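You operate a simulated robot arm through the tools that you are given. There is no shell and no other tool.

You run a simulated two-armed robot. Do the job below in one go: nothing can be reset, and whatever is moved stays where it is left.

Task
Top up the eyewash bottle to its green ring with water from the jug.
Fine: unscrew the cap, pour, set the jug back and screw the cap on tight. Set down upright: service water jug.

It is judged by the outcome, as a careful person would: the job done as asked, and still so three seconds after it is handed in. It fails if anything else is knocked over, pushed out of place, dropped, spilled or broken. Lids that push on must go on centred and level and be pressed home; caps that screw on are set level and turned clockwise until they are tight.

Robot
Two 7-joint arms with two-finger parallel grippers on one trunk that stands fixed in place. Base frame: the origin is at the foot of the trunk, x ahead of it, y to its left, z up. Units: mm, degrees, N and s.
The left shoulder is at [50, 158, 1183], the right one opposite. With the tool pointing down near the work surface each hand reaches from about 200 to 660 mm from the base axis, measured 20 degrees to its own side. Payload 3.91 kg a hand.
Tool frame (each hand has its own): the origin (TCP) lies between the finger pads and is the grasp point; the fingertips stand 30 mm ahead of it; z points along the fingers, y is the line along which they close. The gripper opens to 110 mm. The fingers are 20 mm wide and 10 mm thick; the gripper's body (48 by 112 mm) begins 55 mm behind the TCP.
Orientation is that of the tool frame in the base frame, as [roll, pitch, yaw] about the fixed x, y, z axes, in that order (R = Rz(yaw) Ry(pitch) Rx(roll)). With the fingers straight down and closing along the base's y, the tool's x points along the base's -x, its y along +y and its z along -z.

Tools
- The arms move only by the tool drive_tool. It takes "left_increments", "right_increments" or both (then of equal length, played together; a hand with none holds still); each is a list of rows, each a list of 7 numbers: the shift along the tool's x, y, z in mm, then the turn, a rotation vector about the tool's x, y, z in degrees, then the gripper command, from -1 (fully open) to 1 (shut), values between in proportion. In form: [[dx, dy, dz, rx, ry, rz, grip], ...]. A call has 1 to 20 rows; each row shifts and turns the commanded pose from where the row before left it, along the tool's axes as they then stand. Rows are played at 5 a second. More than 50 mm and 8.6 degrees between two rows, or a gripper value outside its range, and nothing of the call is played. Where a pose cannot be reached the arm comes as near as it can. A force on the tool above 40 N (or 10 N above the force at the start of the call, whichever is more), or a blocked arm, ends the call early, and 0.2 s more pass. The fingers move at their own pace (about 153 mm/s each) and stop on an object; they squeeze with about 33 N. The grip force told is the motor's: it shows also when the fingers shut on nothing. Time passes only in rows, and 0.2 s behind the last, so rows that do not move let the fingers close. The reply holds the time, the measured pose of the TCP, the force on the tool along the base axes, the opening and the grip force, in the units named above and with some noise, with the torque about the TCP (base axes, N m) and any sound that the robot's microphone picked up.
- Cameras (640 x 400 px; columns grow to the right, rows downward): "scene" is now at [113.3, -54.3, 1366.4]; the picture's right is [-0.57, -0.82, 0.00], its down [-0.08, 0.05, -1.00] and it looks along [0.82, -0.57, -0.09] (base axes); focal length 214 px, centre (320, 200). "left" rides on the left gripper at [72, -17, -103] in its tool frame; the picture's right is [0.23, 0.97, 0.00], its down [-0.76, 0.18, -0.62] and it looks along [-0.61, 0.14, 0.78] (tool axes); focal length 222 px, centre (320, 200). "right" rides on the right gripper at [72, 17, -103] in its tool frame; the picture's right is [-0.23, 0.97, 0.00], its down [-0.76, -0.18, -0.62] and it looks along [-0.61, -0.14, 0.78] (tool axes); focal length 222 px, centre (320, 200). There is no depth. A picture from a camera that has moved, and an enlarged one, comes with that camera's place and axes in the base frame and with its lens.
- snapshot(camera): a new picture of that camera. The clock stands still meanwhile.
- move_column(by): slides the trunk up (or, below 0, down) by that many mm; the arms and the scene camera ride with it, the base frame stays. It gives what a move gives, with no picture.
- pan_tilt(pan, tilt): turns the head with the scene camera to pan (to the left, within 80 degrees either way) and tilt (down, from -29 to 69), counted from straight ahead of the robot. It gives what a move gives.
- close_up(camera, box): a new picture of the part [left, top, right, bottom] of that camera's present view, enlarged. The clock stands still meanwhile.
- job_done(): hands the job in; it is judged then, once.

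Nothing tells you positions but the pictures and the camera data. Unless the task says otherwise, let go and move clear before handing in.

The tools are called after "Request:" as name(argument=value, ...) on one line, values as JSON. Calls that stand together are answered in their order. drive_tool: Moves the arms, as the interface text tells. Its arguments: {"type":"object","properties":{"left_increments":{"type":"array","items":{"type":"array","items":{"type":"number"}}},"right_increments":{"type":"array","items":{"type":"array","items":{"type":"number"}}}},"required":[]} The other tools are called the same way: move_column (by) slides the trunk up or down; pan_tilt (pan, tilt) turns the head that bears the scene camera; snapshot (camera) takes a picture; close_up (camera, box) takes an enlarged picture of a part of a camera's view; job_done () hands the job in.

At the start:

```text
t: 0.0
left_ee_pos: [279.2, -12.5, 1371.1]
left_ee_rot: [-180.0, 0.0, 180.0]
left_contact_force: [-0.4, 1.2, 0.0]
left_wrist_torque: [0.03, 0.01, -0.01]
left_finger_gap: 109.9
left_gripper_force: 0.0
right_ee_pos: [276.2, -294.2, 1310.1]
right_ee_rot: [-180.0, 0.0, 180.0]
right_contact_force: [0.7, 1.3, -0.5]
right_wrist_torque: [0.01, 0.01, 0.01]
right_finger_gap: 110.1
right_gripper_force: 0.1
trunk travel left (down, up): [-425.0, 57.0]
head pan, tilt: [-35.0, 5.3]
```

scene: 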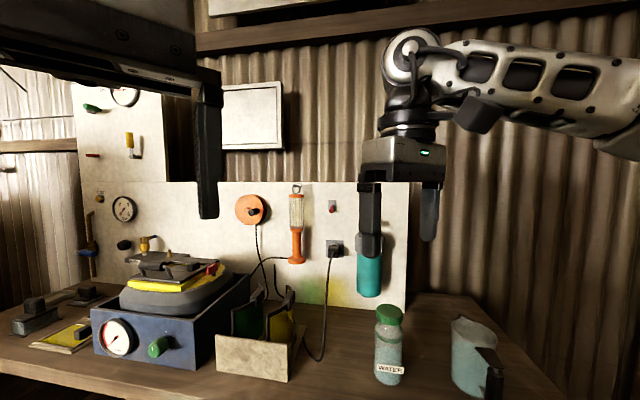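
right: 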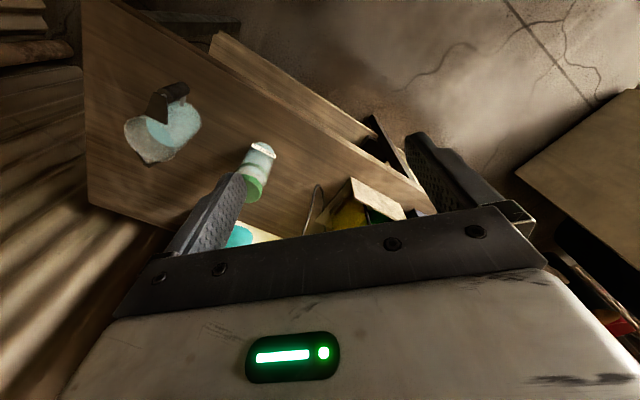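
left: 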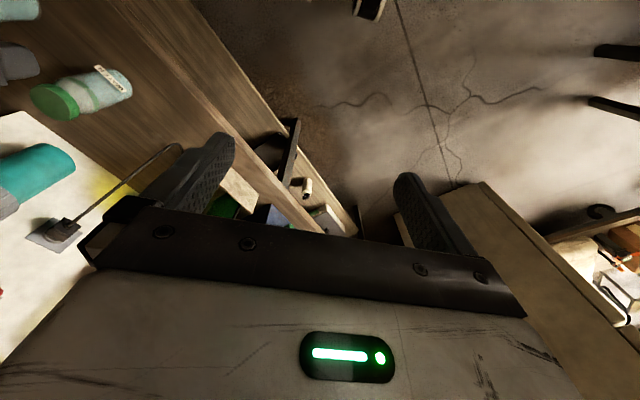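

I see a bench with a capped bottle (green cap, label "WATER") and a jug with a dark handle to its right, plus a teal bottle mounted on the wall. I'll look closer before moving anything.

Request:
close_up(camera="scene", box=[320, 220, 560, 400])

Request:
pan_tilt(pan=-50, tilt=35)

Request:
snapshot(camera="scene")

```text
2.22 times, centred on (440, 310) of scene
camera zoom: at [113.3, -54.3, 1366.4], right [-0.57, -0.82, 0.0], down [-0.08, 0.05, -1.0], along [0.82, -0.57, -0.09], focal length 477 px, centre (53, -44)
```

zoom: 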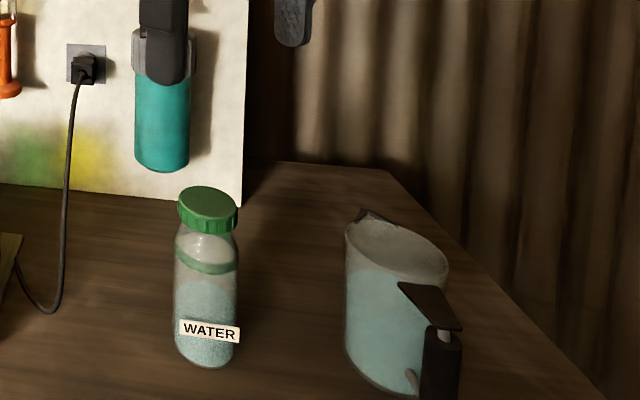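

```text
t: 0.9
left_ee_pos: [280.2, -12.9, 1371.0]
left_ee_rot: [-179.9, 0.0, -180.0]
left_contact_force: [-0.7, -0.6, 0.5]
left_wrist_torque: [0.04, -0.01, 0.03]
left_finger_gap: 110.1
left_gripper_force: 0.1
right_ee_pos: [274.9, -295.5, 1311.9]
right_ee_rot: [180.0, 0.0, -179.9]
right_contact_force: [1.6, 0.8, -0.5]
right_wrist_torque: [0.01, 0.0, 0.0]
right_finger_gap: 109.9
right_gripper_force: 0.0
trunk travel left (down, up): [-425.0, 57.0]
head pan, tilt: [-50.0, 35.0]
```

```text
taken
camera scene: at [94.6, -69.0, 1318.7], right [-0.77, -0.64, 0.0], down [-0.37, 0.44, -0.82], along [0.53, -0.63, -0.57], focal length 214 px, centre (320, 200)
```

scene: 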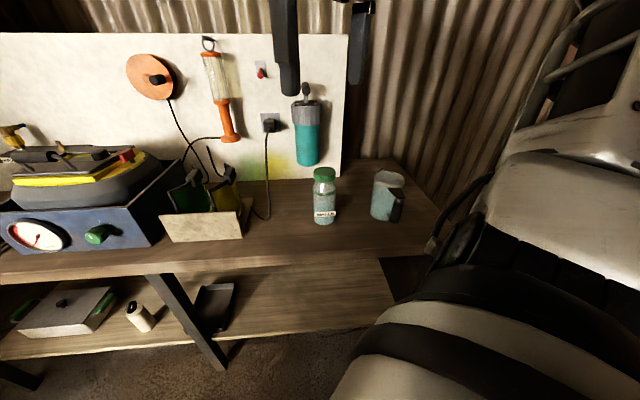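

The bottle seems to stand near [395, -445] and the jug near [270, -585] on a bench at about z 900. I'll take enlarged views to refine these.

Request:
close_up(camera="scene", box=[280, 150, 440, 250])

Request:
close_up(camera="scene", box=[300, 160, 350, 235])

Request:
close_up(camera="scene", box=[350, 155, 430, 235])

Request:
close_up(camera="right", box=[100, 60, 340, 250])

Request:
close_up(camera="left", box=[0, 0, 240, 200])

```text
4.00 times, centred on (360, 200) of scene
camera zoom: at [94.6, -69.0, 1318.7], right [-0.77, -0.64, 0.0], down [-0.37, 0.44, -0.82], along [0.53, -0.63, -0.57], focal length 858 px, centre (160, 200)
```

zoom: 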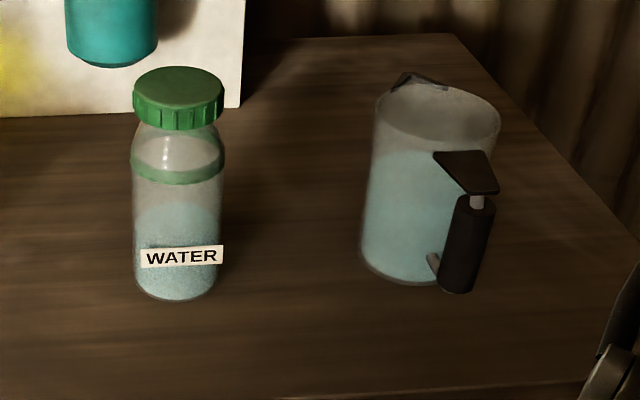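

```text
5.33 times, centred on (325, 198) of scene
camera zoom: at [94.6, -69.0, 1318.7], right [-0.77, -0.64, 0.0], down [-0.37, 0.44, -0.82], along [0.53, -0.63, -0.57], focal length 1144 px, centre (293, 213)
```

zoom: 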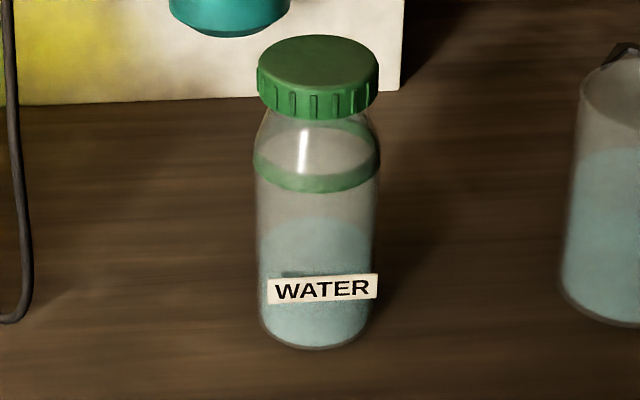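

```text
5.00 times, centred on (390, 195) of scene
camera zoom: at [94.6, -69.0, 1318.7], right [-0.77, -0.64, 0.0], down [-0.37, 0.44, -0.82], along [0.53, -0.63, -0.57], focal length 1072 px, centre (-30, 225)
```

zoom: 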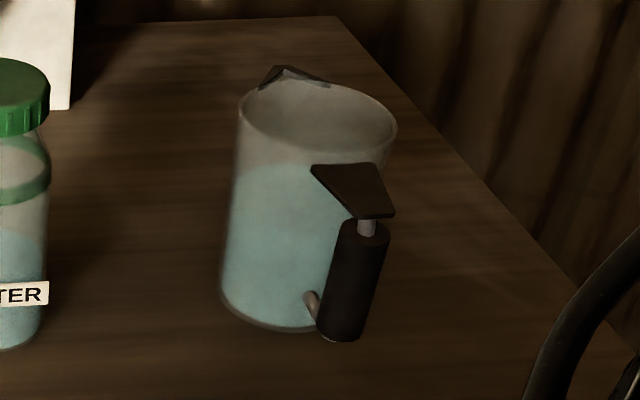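

```text
2.11 times, centred on (220, 155) of right
camera zoom: at [203.6, -279.2, 1414.5], right [0.23, 0.97, 0.0], down [0.76, -0.18, 0.62], along [0.61, -0.14, -0.78], focal length 468 px, centre (530, 295)
```

zoom: 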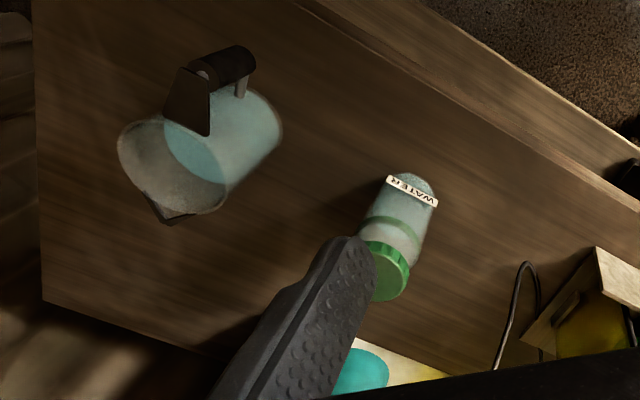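

```text
2.00 times, centred on (120, 100) of left
camera zoom: at [206.7, -29.1, 1474.8], right [-0.23, 0.97, 0.0], down [0.76, 0.18, 0.62], along [0.61, 0.14, -0.78], focal length 444 px, centre (720, 400)
```

zoom: 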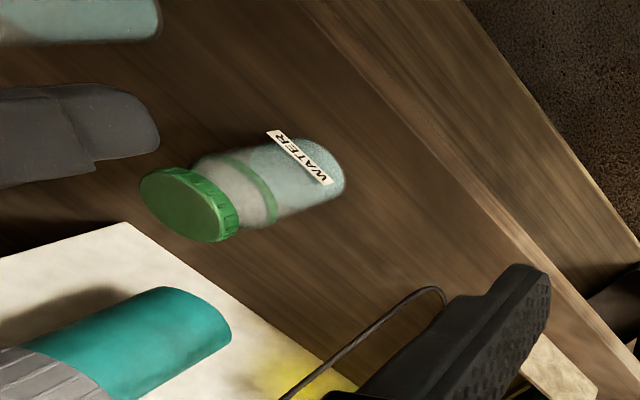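

The views agree: the bottle is about at [451, -515], cap top near z 1020, bench near z 840, and the jug is about at [310, -676] with its handle towards me. I'll move the right hand above the bottle to look from near.

Request:
drive_tool(right_increments=[[-20, -25, 10, 0, 0, 0, -1], [-20, -25, 20, 0, 0, 0, -1], [-20, -25, 20, 0, 0, 0, -1], [-20, -25, 20, 0, 0, 0, -1], [-20, -25, 20, 0, 0, 0, -1], [-20, -25, 20, 0, 0, 0, -1], [-20, -25, 20, 0, 0, 0, -1], [-17, -22, 10, 0, 0, 0, -1], [-10, -10, 0, 0, 0, 0, -1], [0, 0, 0, 0, 0, 0, -1]])

Request:
snapshot(camera="right")

Request:
snapshot(camera="scene")

```text
t: 3.1
left_ee_pos: [281.3, -12.2, 1370.2]
left_ee_rot: [-179.9, -0.1, 180.0]
left_contact_force: [0.2, -0.1, -0.4]
left_wrist_torque: [0.03, 0.03, -0.01]
left_finger_gap: 110.0
left_gripper_force: 0.1
right_ee_pos: [428.8, -476.5, 1167.9]
right_ee_rot: [180.0, 0.0, 179.7]
right_contact_force: [0.7, -0.8, -0.5]
right_wrist_torque: [-0.01, 0.0, -0.01]
right_finger_gap: 110.0
right_gripper_force: 0.1
right hand out of reach, approached as far as the arm can: row 8, 9
trunk travel left (down, up): [-425.0, 57.0]
head pan, tilt: [-50.0, 35.0]
```

```text
taken
camera right: at [357.7, -462.0, 1270.6], right [0.23, 0.97, 0.0], down [0.76, -0.18, 0.62], along [0.61, -0.14, -0.78], focal length 222 px, centre (320, 200)
```

right: 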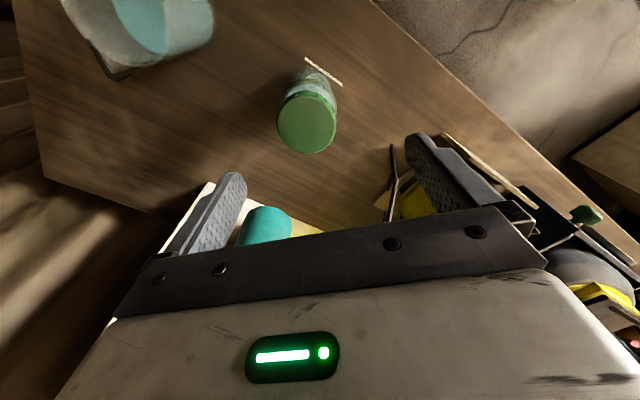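

```text
taken
camera scene: at [95.3, -69.1, 1318.5], right [-0.77, -0.64, 0.0], down [-0.37, 0.44, -0.82], along [0.53, -0.63, -0.57], focal length 214 px, centre (320, 200)
```

scene: 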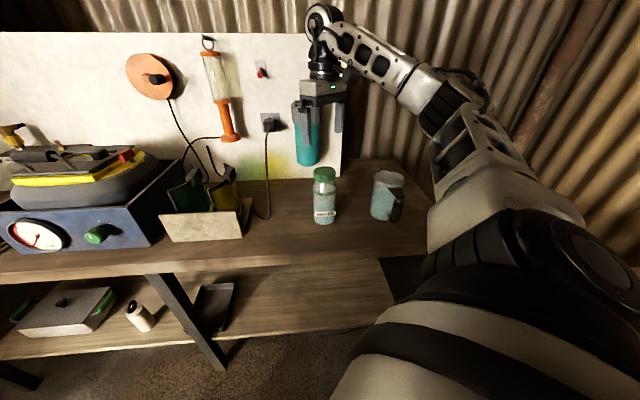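

The hand is near its reach limit at this height; lower heights should reach farther. I'll enlarge views of the cap to fix its position better.

Request:
close_up(camera="right", box=[240, 40, 400, 170])

Request:
close_up(camera="scene", box=[290, 150, 410, 230])

Request:
snapshot(camera="left")

```text
3.08 times, centred on (320, 105) of right
camera zoom: at [357.7, -462.0, 1270.6], right [0.23, 0.97, 0.0], down [0.76, -0.18, 0.62], along [0.61, -0.14, -0.78], focal length 684 px, centre (320, 492)
```

zoom: 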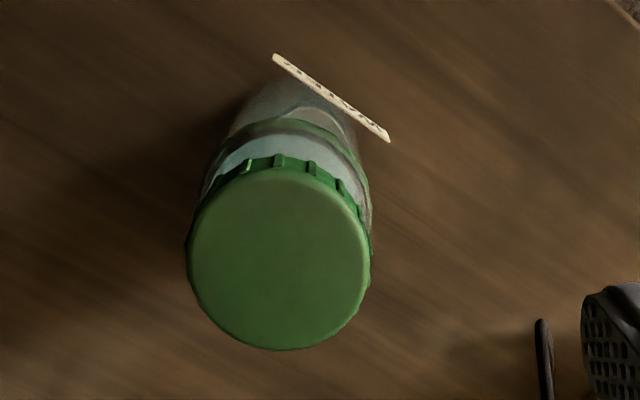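

```text
5.00 times, centred on (350, 190) of scene
camera zoom: at [95.3, -69.1, 1318.5], right [-0.77, -0.64, 0.0], down [-0.37, 0.44, -0.82], along [0.53, -0.63, -0.57], focal length 1072 px, centre (170, 250)
```

zoom: 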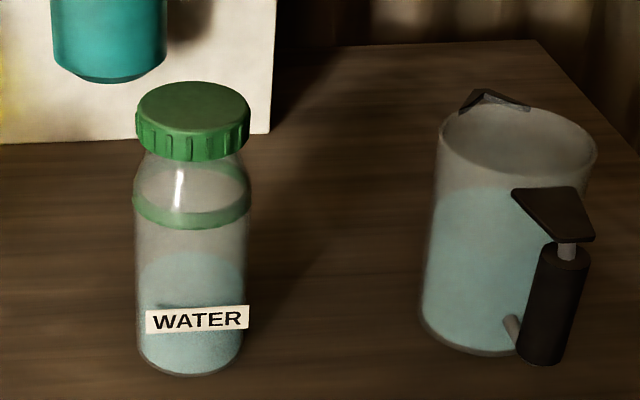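

```text
taken
camera left: at [207.5, -29.1, 1474.7], right [-0.23, 0.97, 0.0], down [0.76, 0.18, 0.62], along [0.61, 0.14, -0.78], focal length 222 px, centre (320, 200)
```

left: 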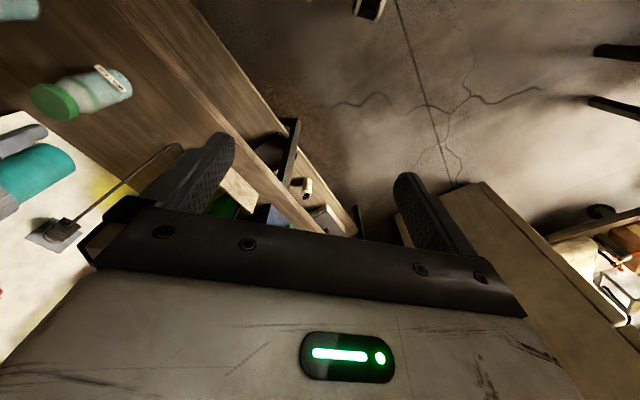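

The three views now agree better: cap top at about [438, -496, 1034], bench at z ~860, jug centre about [302, -650], with its handle bar near [240, -588] and spout pointing away at about -45°. I'll lower the hand to above the cap.

Request:
drive_tool(right_increments=[[0, 0, 30, 0, 0, 0, -1], [0, 0, 30, 0, 0, 0, -1], [0, 0, 15, 0, 0, 0, -1], [0, 0, 0, 0, 0, 0, -1]])

Request:
snapshot(camera="right")

```text
t: 4.2
left_ee_pos: [279.5, -13.8, 1370.3]
left_ee_rot: [-179.9, 0.0, -179.9]
left_contact_force: [0.8, 0.6, -0.4]
left_wrist_torque: [-0.03, 0.03, 0.02]
left_finger_gap: 109.8
left_gripper_force: 0.1
right_ee_pos: [428.2, -478.2, 1090.9]
right_ee_rot: [-180.0, 0.1, -180.0]
right_contact_force: [1.4, -1.2, 0.6]
right_wrist_torque: [0.01, 0.01, -0.01]
right_finger_gap: 110.2
right_gripper_force: 0.1
trunk travel left (down, up): [-425.0, 57.0]
head pan, tilt: [-50.0, 35.0]
```

```text
taken
camera right: at [357.3, -463.4, 1194.4], right [0.23, 0.97, 0.0], down [0.76, -0.18, 0.62], along [0.61, -0.14, -0.78], focal length 222 px, centre (320, 200)
```

right: 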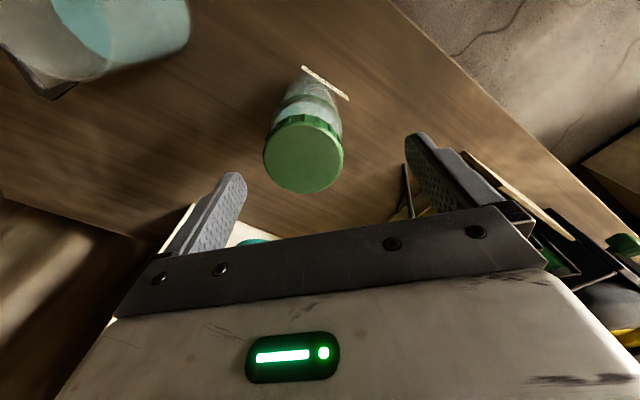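

The cap is confirmed near [437, -496, 1034]. I'll centre over it and pre-turn the wrist clockwise to gain unscrewing range.

Request:
drive_tool(right_increments=[[-8.8, -17.8, 0, 0, 0, 0, -1], [0, 0, 0, 0, 0, 8, -1], [0, 0, 0, 0, 0, 8, -1], [0, 0, 0, 0, 0, 8, -1], [0, 0, 0, 0, 0, 8, -1], [0, 0, 0, 0, 0, 8, -1], [0, 0, 0, 0, 0, 8, -1], [0, 0, 0, 0, 0, 8, -1], [0, 0, 0, 0, 0, 8, -1], [0, 0, 0, 0, 0, 8, -1], [0, 0, 0, 0, 0, 8, -1], [0, 0, 0, 0, 0, 8, -1], [0, 0, 0, 0, 0, 8, -1], [0, 0, 0, 0, 0, 8, -1], [0, 0, 0, 0, 0, 8, -1], [0, 0, 0, 0, 0, 0, -1]])

Request:
snapshot(camera="right")

Request:
snapshot(camera="scene")

```text
t: 7.5
left_ee_pos: [279.3, -13.1, 1371.4]
left_ee_rot: [-179.8, 0.1, -180.0]
left_contact_force: [-0.3, -0.1, -1.2]
left_wrist_torque: [-0.01, 0.01, 0.01]
left_finger_gap: 109.8
left_gripper_force: 0.1
right_ee_pos: [432.5, -482.4, 1091.9]
right_ee_rot: [-180.0, 0.1, 67.8]
right_contact_force: [-0.6, 0.7, 0.3]
right_wrist_torque: [0.01, -0.01, -0.04]
right_finger_gap: 110.0
right_gripper_force: 0.1
right hand out of reach, approached as far as the arm can: row 1
trunk travel left (down, up): [-425.0, 57.0]
head pan, tilt: [-50.0, 35.0]
```

```text
taken
camera right: at [476.7, -423.6, 1196.0], right [0.82, -0.58, 0.0], down [-0.45, -0.64, 0.62], along [-0.36, -0.51, -0.78], focal length 222 px, centre (320, 200)
```

right: 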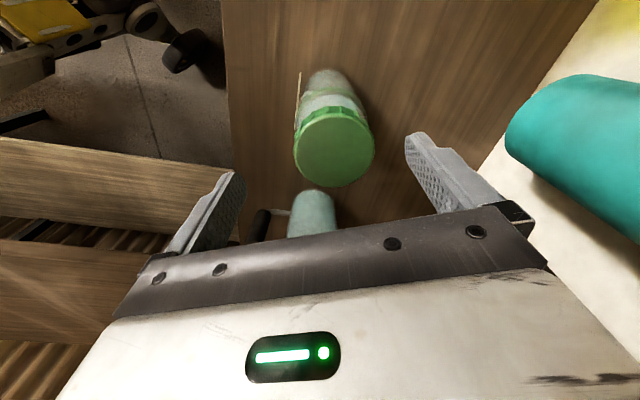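

```text
taken
camera scene: at [94.6, -69.1, 1318.7], right [-0.77, -0.64, 0.0], down [-0.37, 0.44, -0.82], along [0.53, -0.63, -0.57], focal length 214 px, centre (320, 200)
```

scene: 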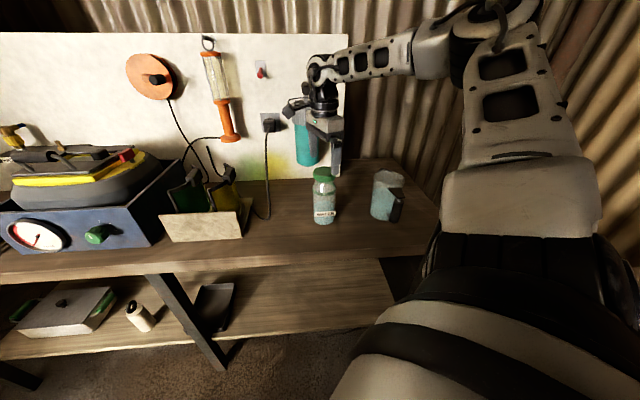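

Turning reached fine, but the reach limit is close. I'll try creeping outward while descending slightly (still clear above the cap).

Request:
drive_tool(right_increments=[[-3.6, 3.3, 6, 0, 0, 0, -1], [-3.6, 3.3, 6, 0, 0, 0, -1], [-3.6, 3.3, 6, 0, 0, 0, -1], [0, 0, 0, 0, 0, 0, -1]])

```text
t: 8.6
left_ee_pos: [279.7, -13.4, 1371.1]
left_ee_rot: [-179.9, 0.0, -179.9]
left_contact_force: [0.1, -0.5, -0.1]
left_wrist_torque: [0.01, -0.01, -0.01]
left_finger_gap: 110.0
left_gripper_force: 0.0
right_ee_pos: [437.0, -497.7, 1075.8]
right_ee_rot: [179.9, 0.0, 68.1]
right_contact_force: [0.1, 1.2, 0.0]
right_wrist_torque: [0.04, 0.03, 0.01]
right_finger_gap: 110.0
right_gripper_force: 0.1
trunk travel left (down, up): [-425.0, 57.0]
head pan, tilt: [-50.0, 35.0]
```

That reached. I'll check the centring over the cap.

Request:
close_up(camera="right", box=[160, 50, 520, 275])

Request:
close_up(camera="scene", box=[270, 110, 380, 230])

```text
1.78 times, centred on (340, 162) of right
camera zoom: at [480.7, -437.8, 1178.7], right [0.82, -0.58, 0.0], down [-0.45, -0.64, 0.62], along [-0.36, -0.51, -0.78], focal length 395 px, centre (284, 267)
```

zoom: 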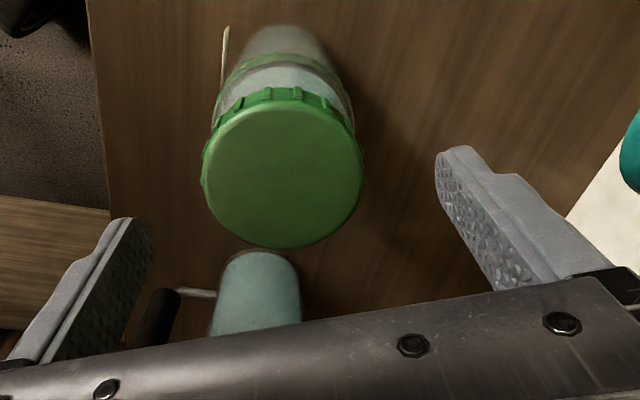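

```text
3.33 times, centred on (325, 170) of scene
camera zoom: at [94.6, -69.0, 1318.7], right [-0.77, -0.64, 0.0], down [-0.37, 0.44, -0.82], along [0.53, -0.63, -0.57], focal length 715 px, centre (303, 300)
```

zoom: 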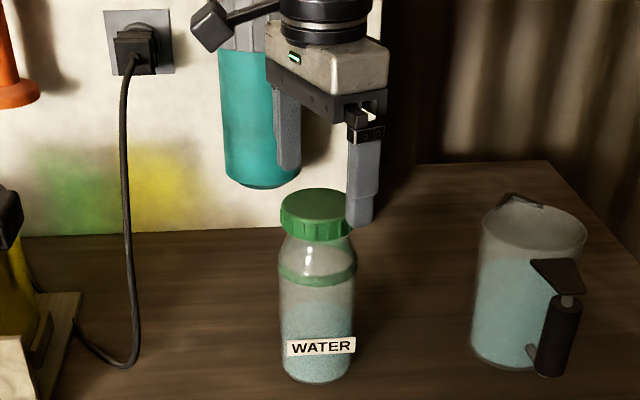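

I estimate the cap centre at about [439, -496] with top z ≈ 1030. Now I descend around the cap with open fingers.

Request:
drive_tool(right_increments=[[2.3, 1.2, 14, 0, 0, 0, -1], [0, 0, 14, 0, 0, 0, -1], [0, 0, 13, 0, 0, 0, -1], [0, 0, 0, 0, 0, 0, -1]])

Request:
close_up(camera="right", box=[160, 50, 520, 275])

Request:
close_up(camera="scene", box=[290, 140, 370, 230])

```text
t: 9.6
left_ee_pos: [278.8, -12.5, 1370.6]
left_ee_rot: [-179.9, 0.0, -180.0]
left_contact_force: [0.6, 0.3, 0.0]
left_wrist_torque: [0.04, -0.02, 0.03]
left_finger_gap: 109.9
left_gripper_force: 0.1
right_ee_pos: [441.1, -494.5, 1032.8]
right_ee_rot: [180.0, 0.1, 68.0]
right_contact_force: [0.1, -0.1, -0.8]
right_wrist_torque: [-0.02, 0.02, 0.01]
right_finger_gap: 110.0
right_gripper_force: 0.1
trunk travel left (down, up): [-425.0, 57.0]
head pan, tilt: [-50.0, 35.0]
```

```text
1.78 times, centred on (340, 162) of right
camera zoom: at [483.2, -434.5, 1136.3], right [0.82, -0.58, 0.0], down [-0.45, -0.64, 0.62], along [-0.36, -0.51, -0.78], focal length 395 px, centre (284, 267)
```

zoom: 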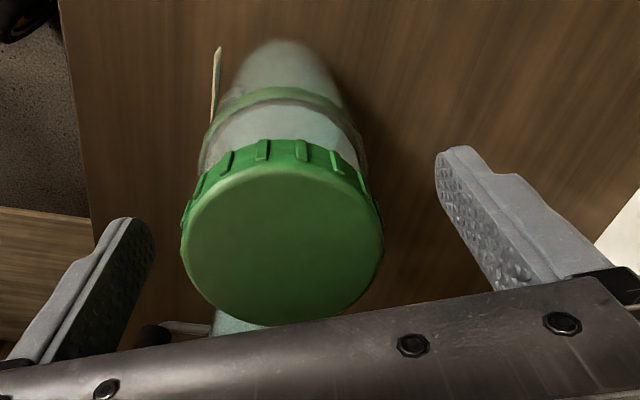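

```text
4.44 times, centred on (330, 185) of scene
camera zoom: at [94.6, -69.0, 1318.7], right [-0.77, -0.64, 0.0], down [-0.37, 0.44, -0.82], along [0.53, -0.63, -0.57], focal length 953 px, centre (276, 267)
```

zoom: 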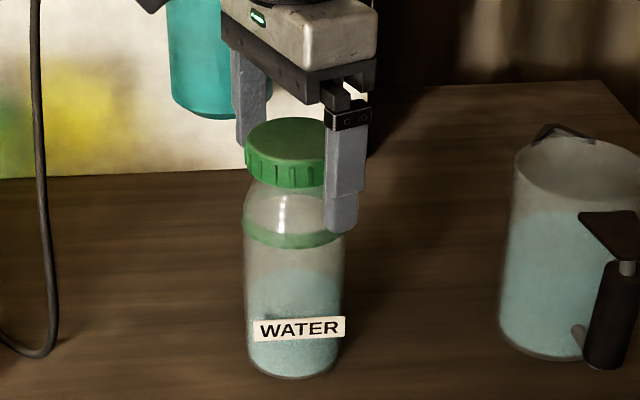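

The hand is centred on the cap. I'll raise 3 mm, close on the cap and check the grip.

Request:
drive_tool(right_increments=[[0, 0, -3, 0, 0, 0, -1], [0, 0, 0, 0, 0, 0, -0.2], [0, 0, 0, 0, 0, 0, -0.1], [0, 0, 0, 0, 0, 0, 1], [0, 0, 0, 0, 0, 0, 1], [0, 0, 0, 0, 0, 0, 1]])

Request:
close_up(camera="right", box=[160, 50, 520, 275])

Request:
close_up(camera="scene", box=[290, 140, 370, 230])

```text
t: 10.9
left_ee_pos: [280.5, -14.5, 1370.2]
left_ee_rot: [-179.9, 0.0, -179.9]
left_contact_force: [0.2, 0.1, -0.6]
left_wrist_torque: [-0.04, -0.02, 0.02]
left_finger_gap: 109.9
left_gripper_force: 0.0
right_ee_pos: [439.3, -494.1, 1036.2]
right_ee_rot: [-179.9, 0.0, 68.0]
right_contact_force: [-0.8, 0.1, 0.5]
right_wrist_torque: [-0.02, -0.01, -0.02]
right_finger_gap: 62.9
right_gripper_force: 33.2
trunk travel left (down, up): [-425.0, 57.0]
head pan, tilt: [-50.0, 35.0]
```

```text
1.78 times, centred on (340, 162) of right
camera zoom: at [482.7, -435.1, 1139.5], right [0.82, -0.58, 0.0], down [-0.45, -0.64, 0.62], along [-0.36, -0.51, -0.78], focal length 395 px, centre (284, 267)
```

zoom: 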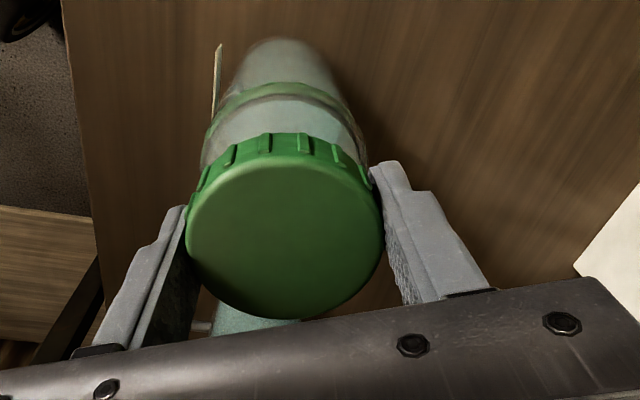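

```text
4.44 times, centred on (330, 185) of scene
camera zoom: at [94.6, -69.1, 1318.7], right [-0.77, -0.64, 0.0], down [-0.37, 0.44, -0.82], along [0.53, -0.63, -0.57], focal length 953 px, centre (276, 267)
```

zoom: 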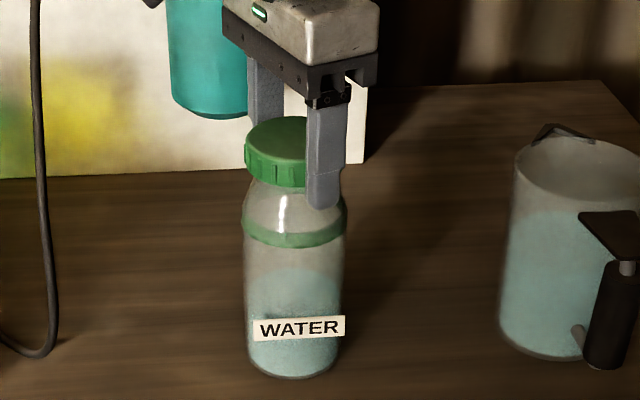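

The cap is gripped (62.9 mm). Now a small test turn counter-clockwise to see whether the bottle stays put.

Request:
drive_tool(right_increments=[[0, 0, 0, 0, 0, -4, 1], [0, 0, 0, 0, 0, -4, 1], [0, 0, 0, 0, 0, -4, 1], [0, 0, 0, 0, 0, 0, 1]])

Request:
close_up(camera="scene", box=[290, 140, 370, 230])

Request:
close_up(camera="right", box=[160, 50, 520, 275])

```text
t: 11.9
left_ee_pos: [279.8, -14.1, 1371.5]
left_ee_rot: [-179.9, -0.1, -180.0]
left_contact_force: [0.2, -0.7, 0.1]
left_wrist_torque: [0.04, -0.01, 0.01]
left_finger_gap: 110.0
left_gripper_force: 0.0
right_ee_pos: [439.9, -495.0, 1035.4]
right_ee_rot: [-180.0, 0.0, 80.1]
right_contact_force: [0.8, -0.9, 0.2]
right_wrist_torque: [-0.05, -0.04, 0.01]
right_finger_gap: 63.0
right_gripper_force: 32.5
trunk travel left (down, up): [-425.0, 57.0]
head pan, tilt: [-50.0, 35.0]
```

```text
4.44 times, centred on (330, 185) of scene
camera zoom: at [94.7, -69.1, 1318.6], right [-0.77, -0.64, 0.0], down [-0.37, 0.44, -0.82], along [0.53, -0.63, -0.57], focal length 953 px, centre (276, 267)
```

zoom: 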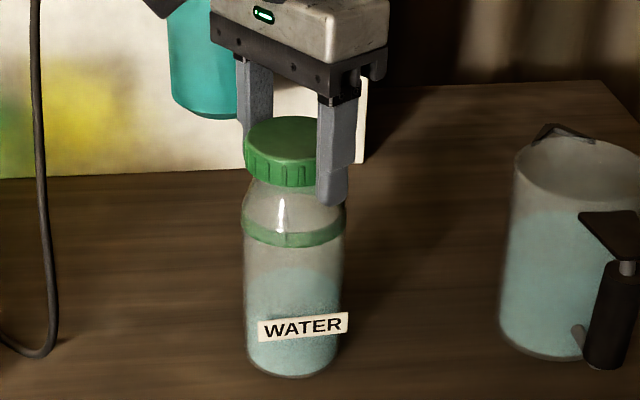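

```text
1.78 times, centred on (340, 162) of right
camera zoom: at [469.5, -427.8, 1139.3], right [0.92, -0.39, 0.0], down [-0.31, -0.72, 0.62], along [-0.24, -0.57, -0.78], focal length 395 px, centre (284, 267)
```

zoom: 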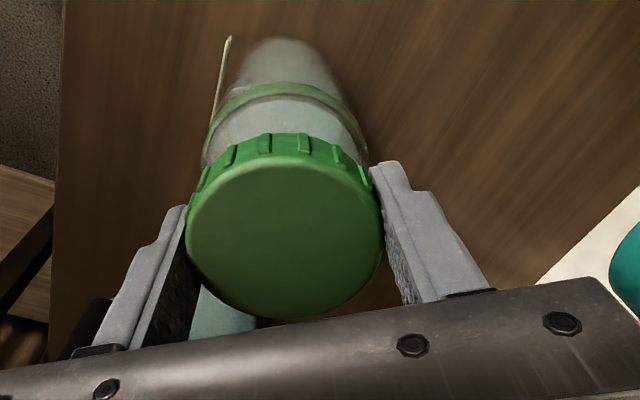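

The label shifted slightly, so I need to see whether the bottle is turning along. I'll turn 24° more and compare.

Request:
drive_tool(right_increments=[[0, 0, 0, 0, 0, -6, 1], [0, 0, 0, 0, 0, -6, 1], [0, 0, 0, 0, 0, -6, 1], [0, 0, 0, 0, 0, -6, 1], [0, 0, 0, 0, 0, 0, 1]])

Request:
close_up(camera="scene", box=[290, 140, 370, 230])

Request:
close_up(camera="right", box=[160, 50, 520, 275])

```text
t: 13.2
left_ee_pos: [279.1, -13.3, 1371.8]
left_ee_rot: [180.0, 0.0, 180.0]
left_contact_force: [0.4, -0.3, -0.1]
left_wrist_torque: [0.0, 0.0, 0.0]
left_finger_gap: 109.9
left_gripper_force: 0.0
right_ee_pos: [440.5, -496.2, 1036.4]
right_ee_rot: [180.0, -0.1, 104.1]
right_contact_force: [-0.2, 0.6, -1.9]
right_wrist_torque: [0.01, -0.03, 0.0]
right_finger_gap: 62.8
right_gripper_force: 33.1
trunk travel left (down, up): [-425.0, 57.0]
head pan, tilt: [-50.0, 35.0]
```

```text
4.44 times, centred on (330, 185) of scene
camera zoom: at [94.8, -69.3, 1318.6], right [-0.77, -0.64, 0.0], down [-0.37, 0.44, -0.82], along [0.53, -0.63, -0.57], focal length 953 px, centre (276, 267)
```

zoom: 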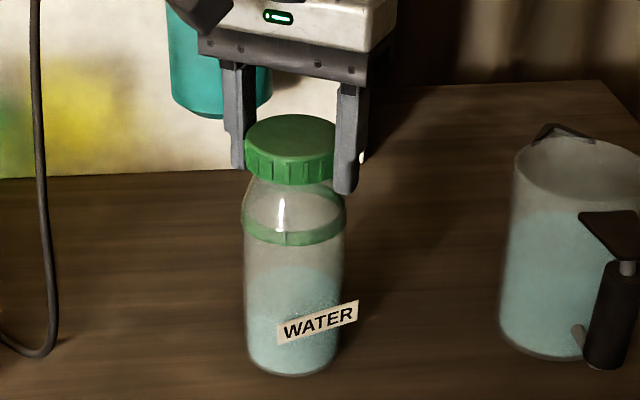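

```text
1.78 times, centred on (340, 162) of right
camera zoom: at [439.9, -423.0, 1139.8], right [1.0, 0.02, 0.0], down [0.01, -0.78, 0.62], along [0.01, -0.62, -0.78], focal length 395 px, centre (284, 267)
```

zoom: 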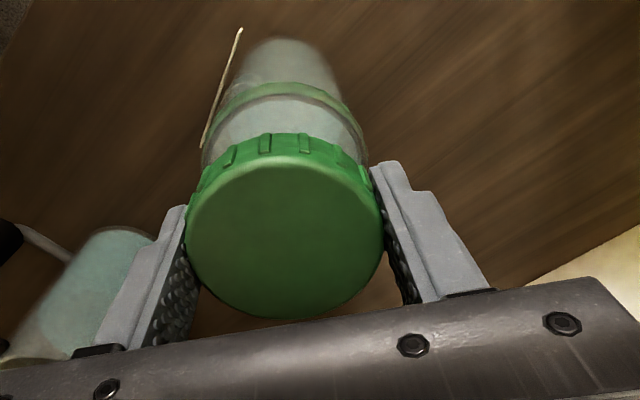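

The bottle is turning mostly with the cap. I'll try pressing down gently to add table friction, watching the force.

Request:
drive_tool(right_increments=[[0, 0, 1, 0, 0, 0, 1], [0, 0, 1, 0, 0, 0, 1], [0, 0, 0, 0, 0, 0, 1]])

```text
t: 13.9
left_ee_pos: [278.4, -12.8, 1370.8]
left_ee_rot: [-179.9, 0.1, -180.0]
left_contact_force: [0.1, 0.4, 0.0]
left_wrist_torque: [0.01, -0.04, 0.0]
left_finger_gap: 110.0
left_gripper_force: 0.0
right_ee_pos: [440.1, -496.0, 1035.4]
right_ee_rot: [179.9, 0.1, 104.0]
right_contact_force: [-1.1, -1.6, 10.5]
right_wrist_torque: [-0.01, 0.36, 0.0]
right_finger_gap: 62.6
right_gripper_force: 33.2
trunk travel left (down, up): [-425.0, 57.0]
head pan, tilt: [-50.0, 35.0]
```

Request:
drive_tool(right_increments=[[0, 0, 1, 0, 0, 0, 1], [0, 0, 1, 0, 0, 0, 1], [0, 0, 1, 0, 0, 0, 1], [0, 0, 0, 0, 0, 0, 1]])

Request:
close_up(camera="scene", box=[290, 140, 370, 230])

```text
t: 14.9
left_ee_pos: [275.5, -10.3, 1371.7]
left_ee_rot: [-179.8, 0.2, 179.9]
left_contact_force: [0.3, 0.8, -0.4]
left_wrist_torque: [0.03, 0.02, 0.01]
left_finger_gap: 109.8
left_gripper_force: 0.0
right_ee_pos: [439.5, -494.5, 1035.0]
right_ee_rot: [179.7, 0.3, 104.0]
right_contact_force: [0.7, -8.8, 31.7]
right_wrist_torque: [-0.63, 0.35, -0.01]
right_finger_gap: 62.5
right_gripper_force: 32.7
trunk travel left (down, up): [-425.0, 57.0]
head pan, tilt: [-50.0, 35.0]
```

```text
4.44 times, centred on (330, 185) of scene
camera zoom: at [92.3, -67.3, 1319.2], right [-0.77, -0.64, 0.0], down [-0.37, 0.44, -0.82], along [0.53, -0.63, -0.57], focal length 953 px, centre (276, 267)
```

zoom: 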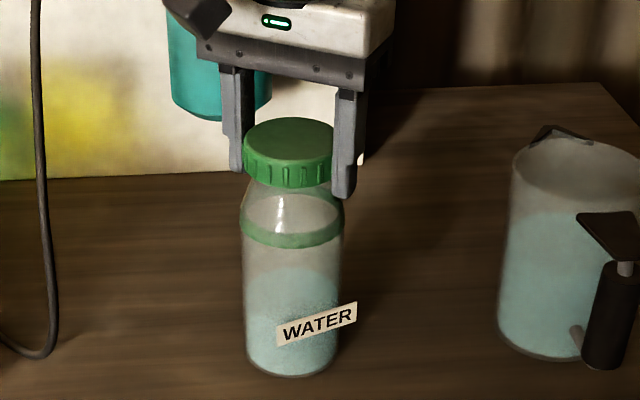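

About 32 N down. Now I turn a little while pressing.

Request:
drive_tool(right_increments=[[0, 0, 0, 0, 0, -5, 1], [0, 0, 0, 0, 0, -5, 1], [0, 0, 0, 0, 0, -5, 1], [0, 0, 0, 0, 0, -5, 1]])

Request:
close_up(camera="scene", box=[290, 140, 370, 230])

Request:
close_up(camera="right", box=[160, 50, 520, 275])

```text
t: 15.9
left_ee_pos: [277.2, -10.3, 1370.8]
left_ee_rot: [-179.8, 0.1, -180.0]
left_contact_force: [0.5, 0.0, 0.4]
left_wrist_torque: [0.0, 0.01, 0.0]
left_finger_gap: 110.0
left_gripper_force: 0.1
right_ee_pos: [440.0, -494.6, 1036.2]
right_ee_rot: [179.6, 0.3, 124.1]
right_contact_force: [2.2, -5.8, 33.3]
right_wrist_torque: [-0.33, 0.16, -0.04]
right_finger_gap: 62.7
right_gripper_force: 33.5
trunk travel left (down, up): [-425.0, 57.0]
head pan, tilt: [-50.0, 35.0]
```

```text
4.44 times, centred on (330, 185) of scene
camera zoom: at [92.4, -67.0, 1319.1], right [-0.77, -0.64, 0.0], down [-0.37, 0.44, -0.82], along [0.53, -0.63, -0.57], focal length 953 px, centre (276, 267)
```

zoom: 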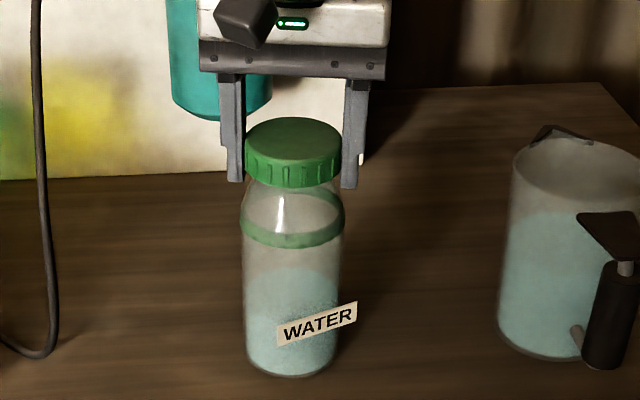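

```text
1.78 times, centred on (340, 162) of right
camera zoom: at [412.7, -426.1, 1138.7], right [0.93, 0.36, 0.01], down [0.27, -0.73, 0.63], along [0.23, -0.58, -0.78], focal length 395 px, centre (284, 267)
```

zoom: 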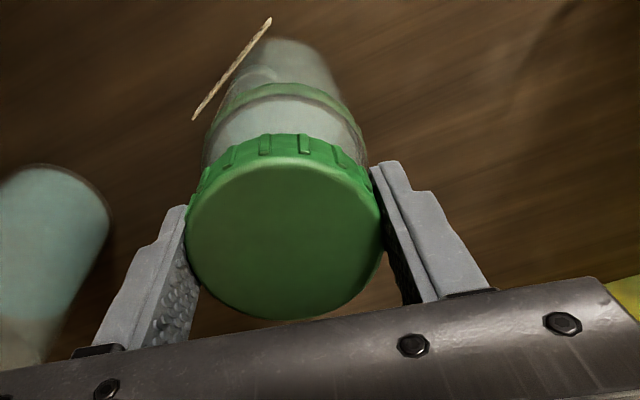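

Pressing works: the bottle stayed still while the cap turned 20°. I continue unscrewing with steady pressure.

Request:
drive_tool(right_increments=[[0, 0, -0.3, 0, 0, -7, 1], [0, 0, -0.08, 0, 0, -7, 1], [0, 0, -0.08, 0, 0, -7, 1], [0, 0, -0.08, 0, 0, -7, 1], [0, 0, -0.08, 0, 0, -7, 1], [0, 0, -0.08, 0, 0, -7, 1], [0, 0, -0.08, 0, 0, -7, 1], [0, 0, -0.08, 0, 0, -7, 1]])

Request:
close_up(camera="scene", box=[290, 140, 370, 230])

Request:
close_up(camera="right", box=[160, 50, 520, 275])

```text
t: 17.7
left_ee_pos: [279.8, -13.4, 1370.3]
left_ee_rot: [-179.9, 0.1, -179.9]
left_contact_force: [0.3, -0.7, 0.5]
left_wrist_torque: [0.01, 0.01, 0.02]
left_finger_gap: 110.1
left_gripper_force: 0.1
right_ee_pos: [444.3, -487.8, 1035.0]
right_ee_rot: [179.6, 0.4, 176.1]
right_contact_force: [-1.7, -4.3, 15.2]
right_wrist_torque: [-0.17, 0.19, -0.02]
right_finger_gap: 63.2
right_gripper_force: 33.1
right hand out of reach, approached as far as the arm can: row 8
trunk travel left (down, up): [-425.0, 57.0]
head pan, tilt: [-50.0, 35.0]
stopped in row 8 (right hand): the force on the tool passed its limit at 49 N (the readings are from after the stop); the commanded pose is now the measured one
```

```text
4.44 times, centred on (330, 185) of scene
camera zoom: at [94.6, -68.6, 1318.2], right [-0.77, -0.64, 0.0], down [-0.37, 0.44, -0.82], along [0.53, -0.63, -0.57], focal length 953 px, centre (276, 267)
```

zoom: 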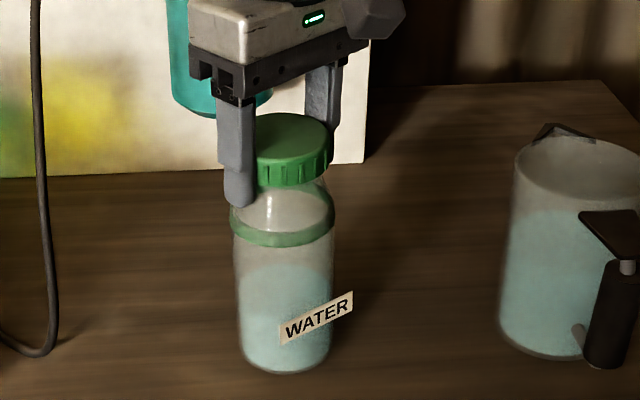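

```text
1.78 times, centred on (340, 162) of right
camera zoom: at [373.4, -468.0, 1137.8], right [0.29, 0.96, 0.01], down [0.74, -0.23, 0.63], along [0.6, -0.18, -0.78], focal length 395 px, centre (284, 267)
```

zoom: 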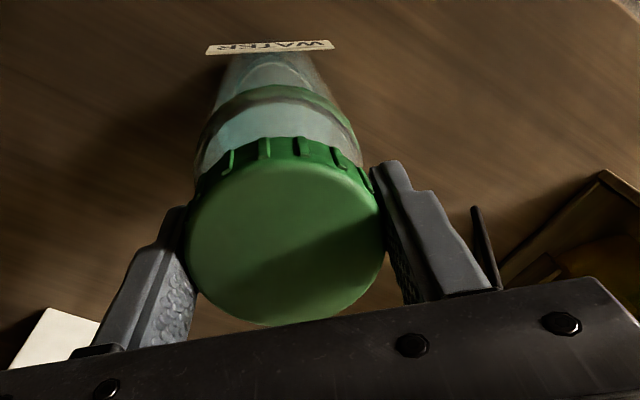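

The cap has turned about 80° but near yaw 180° the arm hits a reach limit, nudging the bottle a few mm (still upright). I'll release, and turn the wrist back clockwise for the next bite, checking how far it can go.

Request:
drive_tool(right_increments=[[0, 0, -2.5, 0, 0, 0, 1], [0, 0, 0, 0, 0, 0, -0.2], [0, 0, 0, 0, 0, 0, -1], [0, 0, 0, 0, 0, 0, -1], [0, 0, 0, 0, 0, 8, -1], [0, 0, 0, 0, 0, 8, -1], [0, 0, 0, 0, 0, 8, -1], [0, 0, 0, 0, 0, 8, -1], [0, 0, 0, 0, 0, 8, -1], [0, 0, 0, 0, 0, 8, -1], [0, 0, 0, 0, 0, 8, -1], [0, 0, 0, 0, 0, 8, -1], [0, 0, 0, 0, 0, 8, -1], [0, 0, 0, 0, 0, 8, -1], [0, 0, 0, 0, 0, 8, -1], [0, 0, 0, 0, 0, 8, -1], [0, 0, 0, 0, 0, 8, -1], [0, 0, 0, 0, 0, 0, -1]])

Request:
close_up(camera="scene", box=[290, 140, 370, 230])

Request:
close_up(camera="right", box=[160, 50, 520, 275])

```text
t: 21.5
left_ee_pos: [279.5, -13.4, 1370.8]
left_ee_rot: [-180.0, -0.1, 179.9]
left_contact_force: [1.2, 0.3, -0.2]
left_wrist_torque: [-0.01, -0.03, -0.01]
left_finger_gap: 110.3
left_gripper_force: 0.1
right_ee_pos: [444.1, -487.1, 1035.3]
right_ee_rot: [-179.9, -0.6, 72.1]
right_contact_force: [0.3, 0.4, -0.3]
right_wrist_torque: [0.0, 0.0, -0.03]
right_finger_gap: 109.7
right_gripper_force: 0.1
trunk travel left (down, up): [-425.0, 57.0]
head pan, tilt: [-50.0, 35.0]
```

```text
4.44 times, centred on (330, 185) of scene
camera zoom: at [94.6, -69.1, 1318.7], right [-0.77, -0.64, 0.0], down [-0.37, 0.44, -0.82], along [0.53, -0.63, -0.57], focal length 953 px, centre (276, 267)
```

zoom: 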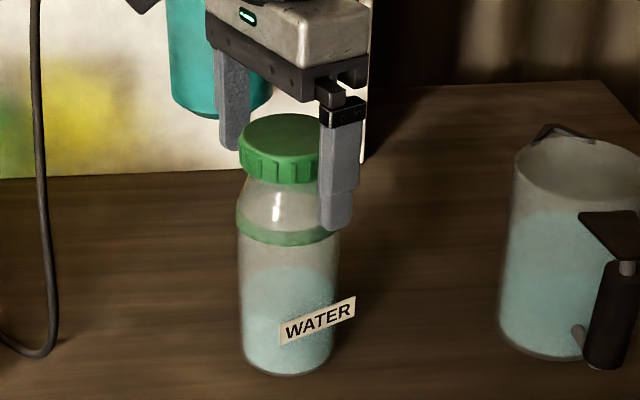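

```text
1.78 times, centred on (340, 162) of right
camera zoom: at [482.8, -426.2, 1138.7], right [0.86, -0.51, 0.0], down [-0.4, -0.68, 0.62], along [-0.32, -0.53, -0.79], focal length 395 px, centre (284, 267)
```

zoom: 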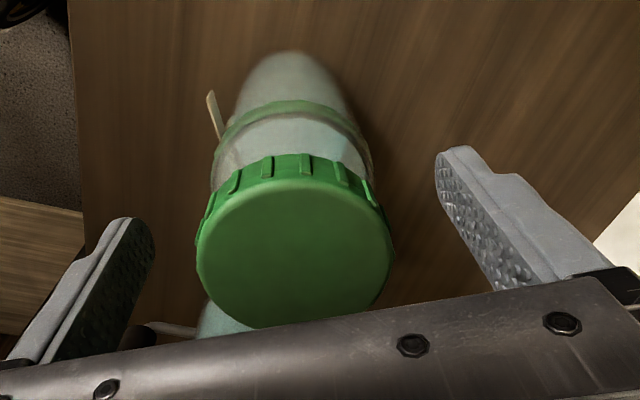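

The cap is slightly off-centre; I'll correct, turn back a bit more for a longer bite, and re-grip.

Request:
drive_tool(right_increments=[[-4, 2.5, 0, 0, -0.6, 0, -1], [0, 0, 0, 0, 0, 8, -1], [0, 0, 0, 0, 0, 8, -1], [0, 0, 0, 0, 0, 8, -1], [0, 0, 0, 0, 0, 8, -1], [0, 0, 0, 0, 0, 8, -1], [0, 0, 0, 0, 0, 0, -1]])

Request:
close_up(camera="right", box=[160, 50, 520, 275])

```text
t: 23.1
left_ee_pos: [279.8, -13.8, 1371.6]
left_ee_rot: [-179.9, 0.0, -179.9]
left_contact_force: [-0.8, -0.3, 0.3]
left_wrist_torque: [0.01, 0.01, 0.03]
left_finger_gap: 109.8
left_gripper_force: 0.1
right_ee_pos: [444.6, -492.2, 1035.5]
right_ee_rot: [-179.9, 0.2, 32.2]
right_contact_force: [-0.7, -0.5, 0.7]
right_wrist_torque: [-0.02, 0.01, -0.01]
right_finger_gap: 110.0
right_gripper_force: 0.0
trunk travel left (down, up): [-425.0, 57.0]
head pan, tilt: [-50.0, 35.0]
```

```text
1.78 times, centred on (340, 162) of right
camera zoom: at [515.1, -468.9, 1139.1], right [0.33, -0.95, 0.0], down [-0.74, -0.26, 0.62], along [-0.59, -0.2, -0.78], focal length 395 px, centre (284, 267)
```

zoom: 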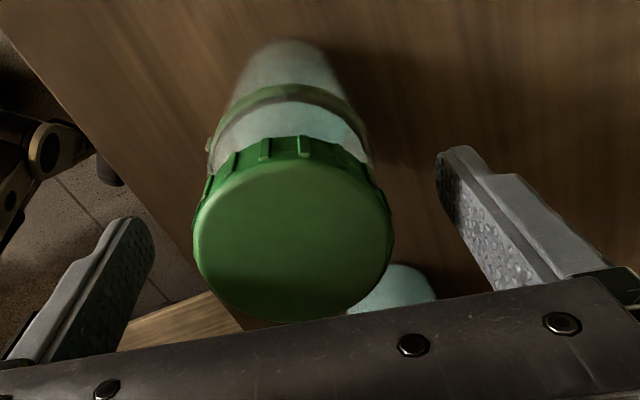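

Request:
drive_tool(right_increments=[[-0.7, 3.1, 0, 0, 0, 0, -1], [0, 0, 0, 0, 0, 0, -0.1], [0, 0, 0, 0, 0, 0, 1], [0, 0, 0, 0, 0, 0, 1], [0, 0, 1.2, 0, 0, 0, 1], [0, 0, 1.2, 0, 0, 0, 1], [0, 0, 1.2, 0, 0, 0, 1], [0, 0, 0, 0, 0, 0, 1]])

Request:
close_up(camera="right", box=[160, 50, 520, 275])

Request:
close_up(camera="scene", box=[290, 140, 370, 230])

```text
t: 24.9
left_ee_pos: [276.8, -12.2, 1372.6]
left_ee_rot: [-179.9, 0.1, 180.0]
left_contact_force: [0.3, 0.1, 1.3]
left_wrist_torque: [-0.02, -0.01, 0.0]
left_finger_gap: 109.7
left_gripper_force: 0.1
right_ee_pos: [444.0, -492.6, 1034.2]
right_ee_rot: [179.6, 0.0, 32.3]
right_contact_force: [0.9, -2.7, 21.8]
right_wrist_torque: [-0.16, 0.4, -0.01]
right_finger_gap: 62.7
right_gripper_force: 33.6
trunk travel left (down, up): [-425.0, 57.0]
head pan, tilt: [-50.0, 35.0]
```

```text
1.78 times, centred on (340, 162) of right
camera zoom: at [515.4, -469.8, 1138.4], right [0.33, -0.94, 0.0], down [-0.74, -0.26, 0.62], along [-0.59, -0.21, -0.78], focal length 395 px, centre (284, 267)
```

zoom: 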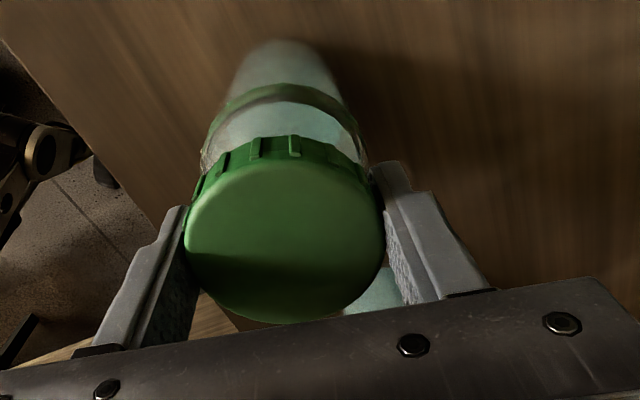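

```text
4.44 times, centred on (330, 185) of scene
camera zoom: at [93.2, -67.6, 1319.1], right [-0.77, -0.64, 0.0], down [-0.37, 0.44, -0.82], along [0.53, -0.63, -0.57], focal length 953 px, centre (276, 267)
```

zoom: 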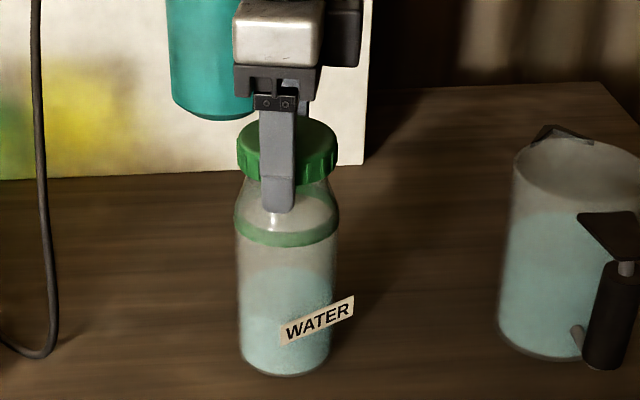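

Request:
drive_tool(right_increments=[[0, 0, 0.4, 0, 0, -8, 1], [0, 0, 0, 0, 0, -8, 1], [0, 0, 0, 0, 0, -8, 1], [0, 0, -0.05, 0, 0, -8, 1], [0, 0, -0.05, 0, 0, -8, 1], [0, 0, -0.05, 0, 0, -8, 1], [0, 0, -0.05, 0, 0, -8, 1], [0, 0, -0.05, 0, 0, -8, 1], [0, 0, -0.05, 0, 0, -8, 1], [0, 0, 0, 0, 0, 0, 1]])

Request:
close_up(camera="right", box=[160, 50, 520, 275])

Request:
close_up(camera="scene", box=[290, 140, 370, 230])

```text
t: 27.1
left_ee_pos: [276.4, -12.0, 1372.0]
left_ee_rot: [-179.8, 0.1, 180.0]
left_contact_force: [-0.4, 0.3, 0.3]
left_wrist_torque: [0.01, 0.03, -0.02]
left_finger_gap: 110.2
left_gripper_force: 0.0
right_ee_pos: [444.9, -493.1, 1034.6]
right_ee_rot: [-179.9, 0.0, 104.4]
right_contact_force: [-3.9, 3.8, 17.0]
right_wrist_torque: [0.28, 0.26, -0.02]
right_finger_gap: 62.8
right_gripper_force: 32.6
trunk travel left (down, up): [-425.0, 57.0]
head pan, tilt: [-50.0, 35.0]
```

```text
1.78 times, centred on (340, 162) of right
camera zoom: at [444.1, -420.2, 1136.7], right [1.0, 0.02, 0.0], down [0.02, -0.78, 0.62], along [0.01, -0.62, -0.78], focal length 395 px, centre (284, 267)
```

zoom: 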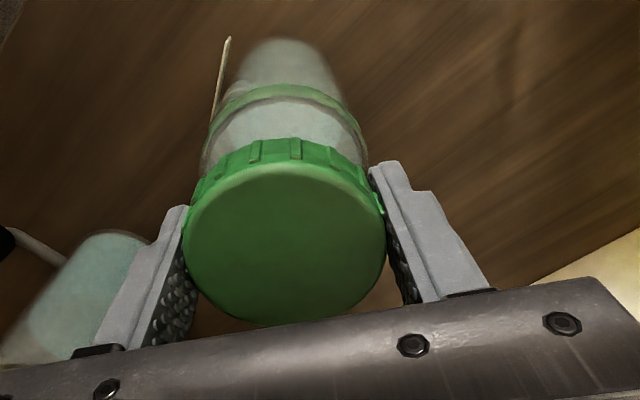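

```text
4.44 times, centred on (330, 185) of scene
camera zoom: at [92.7, -67.2, 1318.9], right [-0.77, -0.64, 0.0], down [-0.37, 0.44, -0.82], along [0.53, -0.63, -0.57], focal length 953 px, centre (276, 267)
```

zoom: 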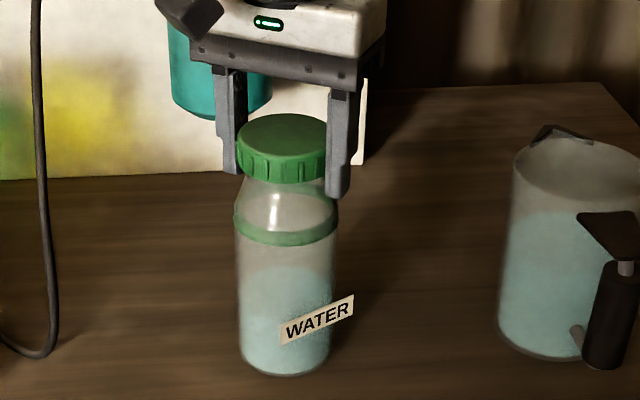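

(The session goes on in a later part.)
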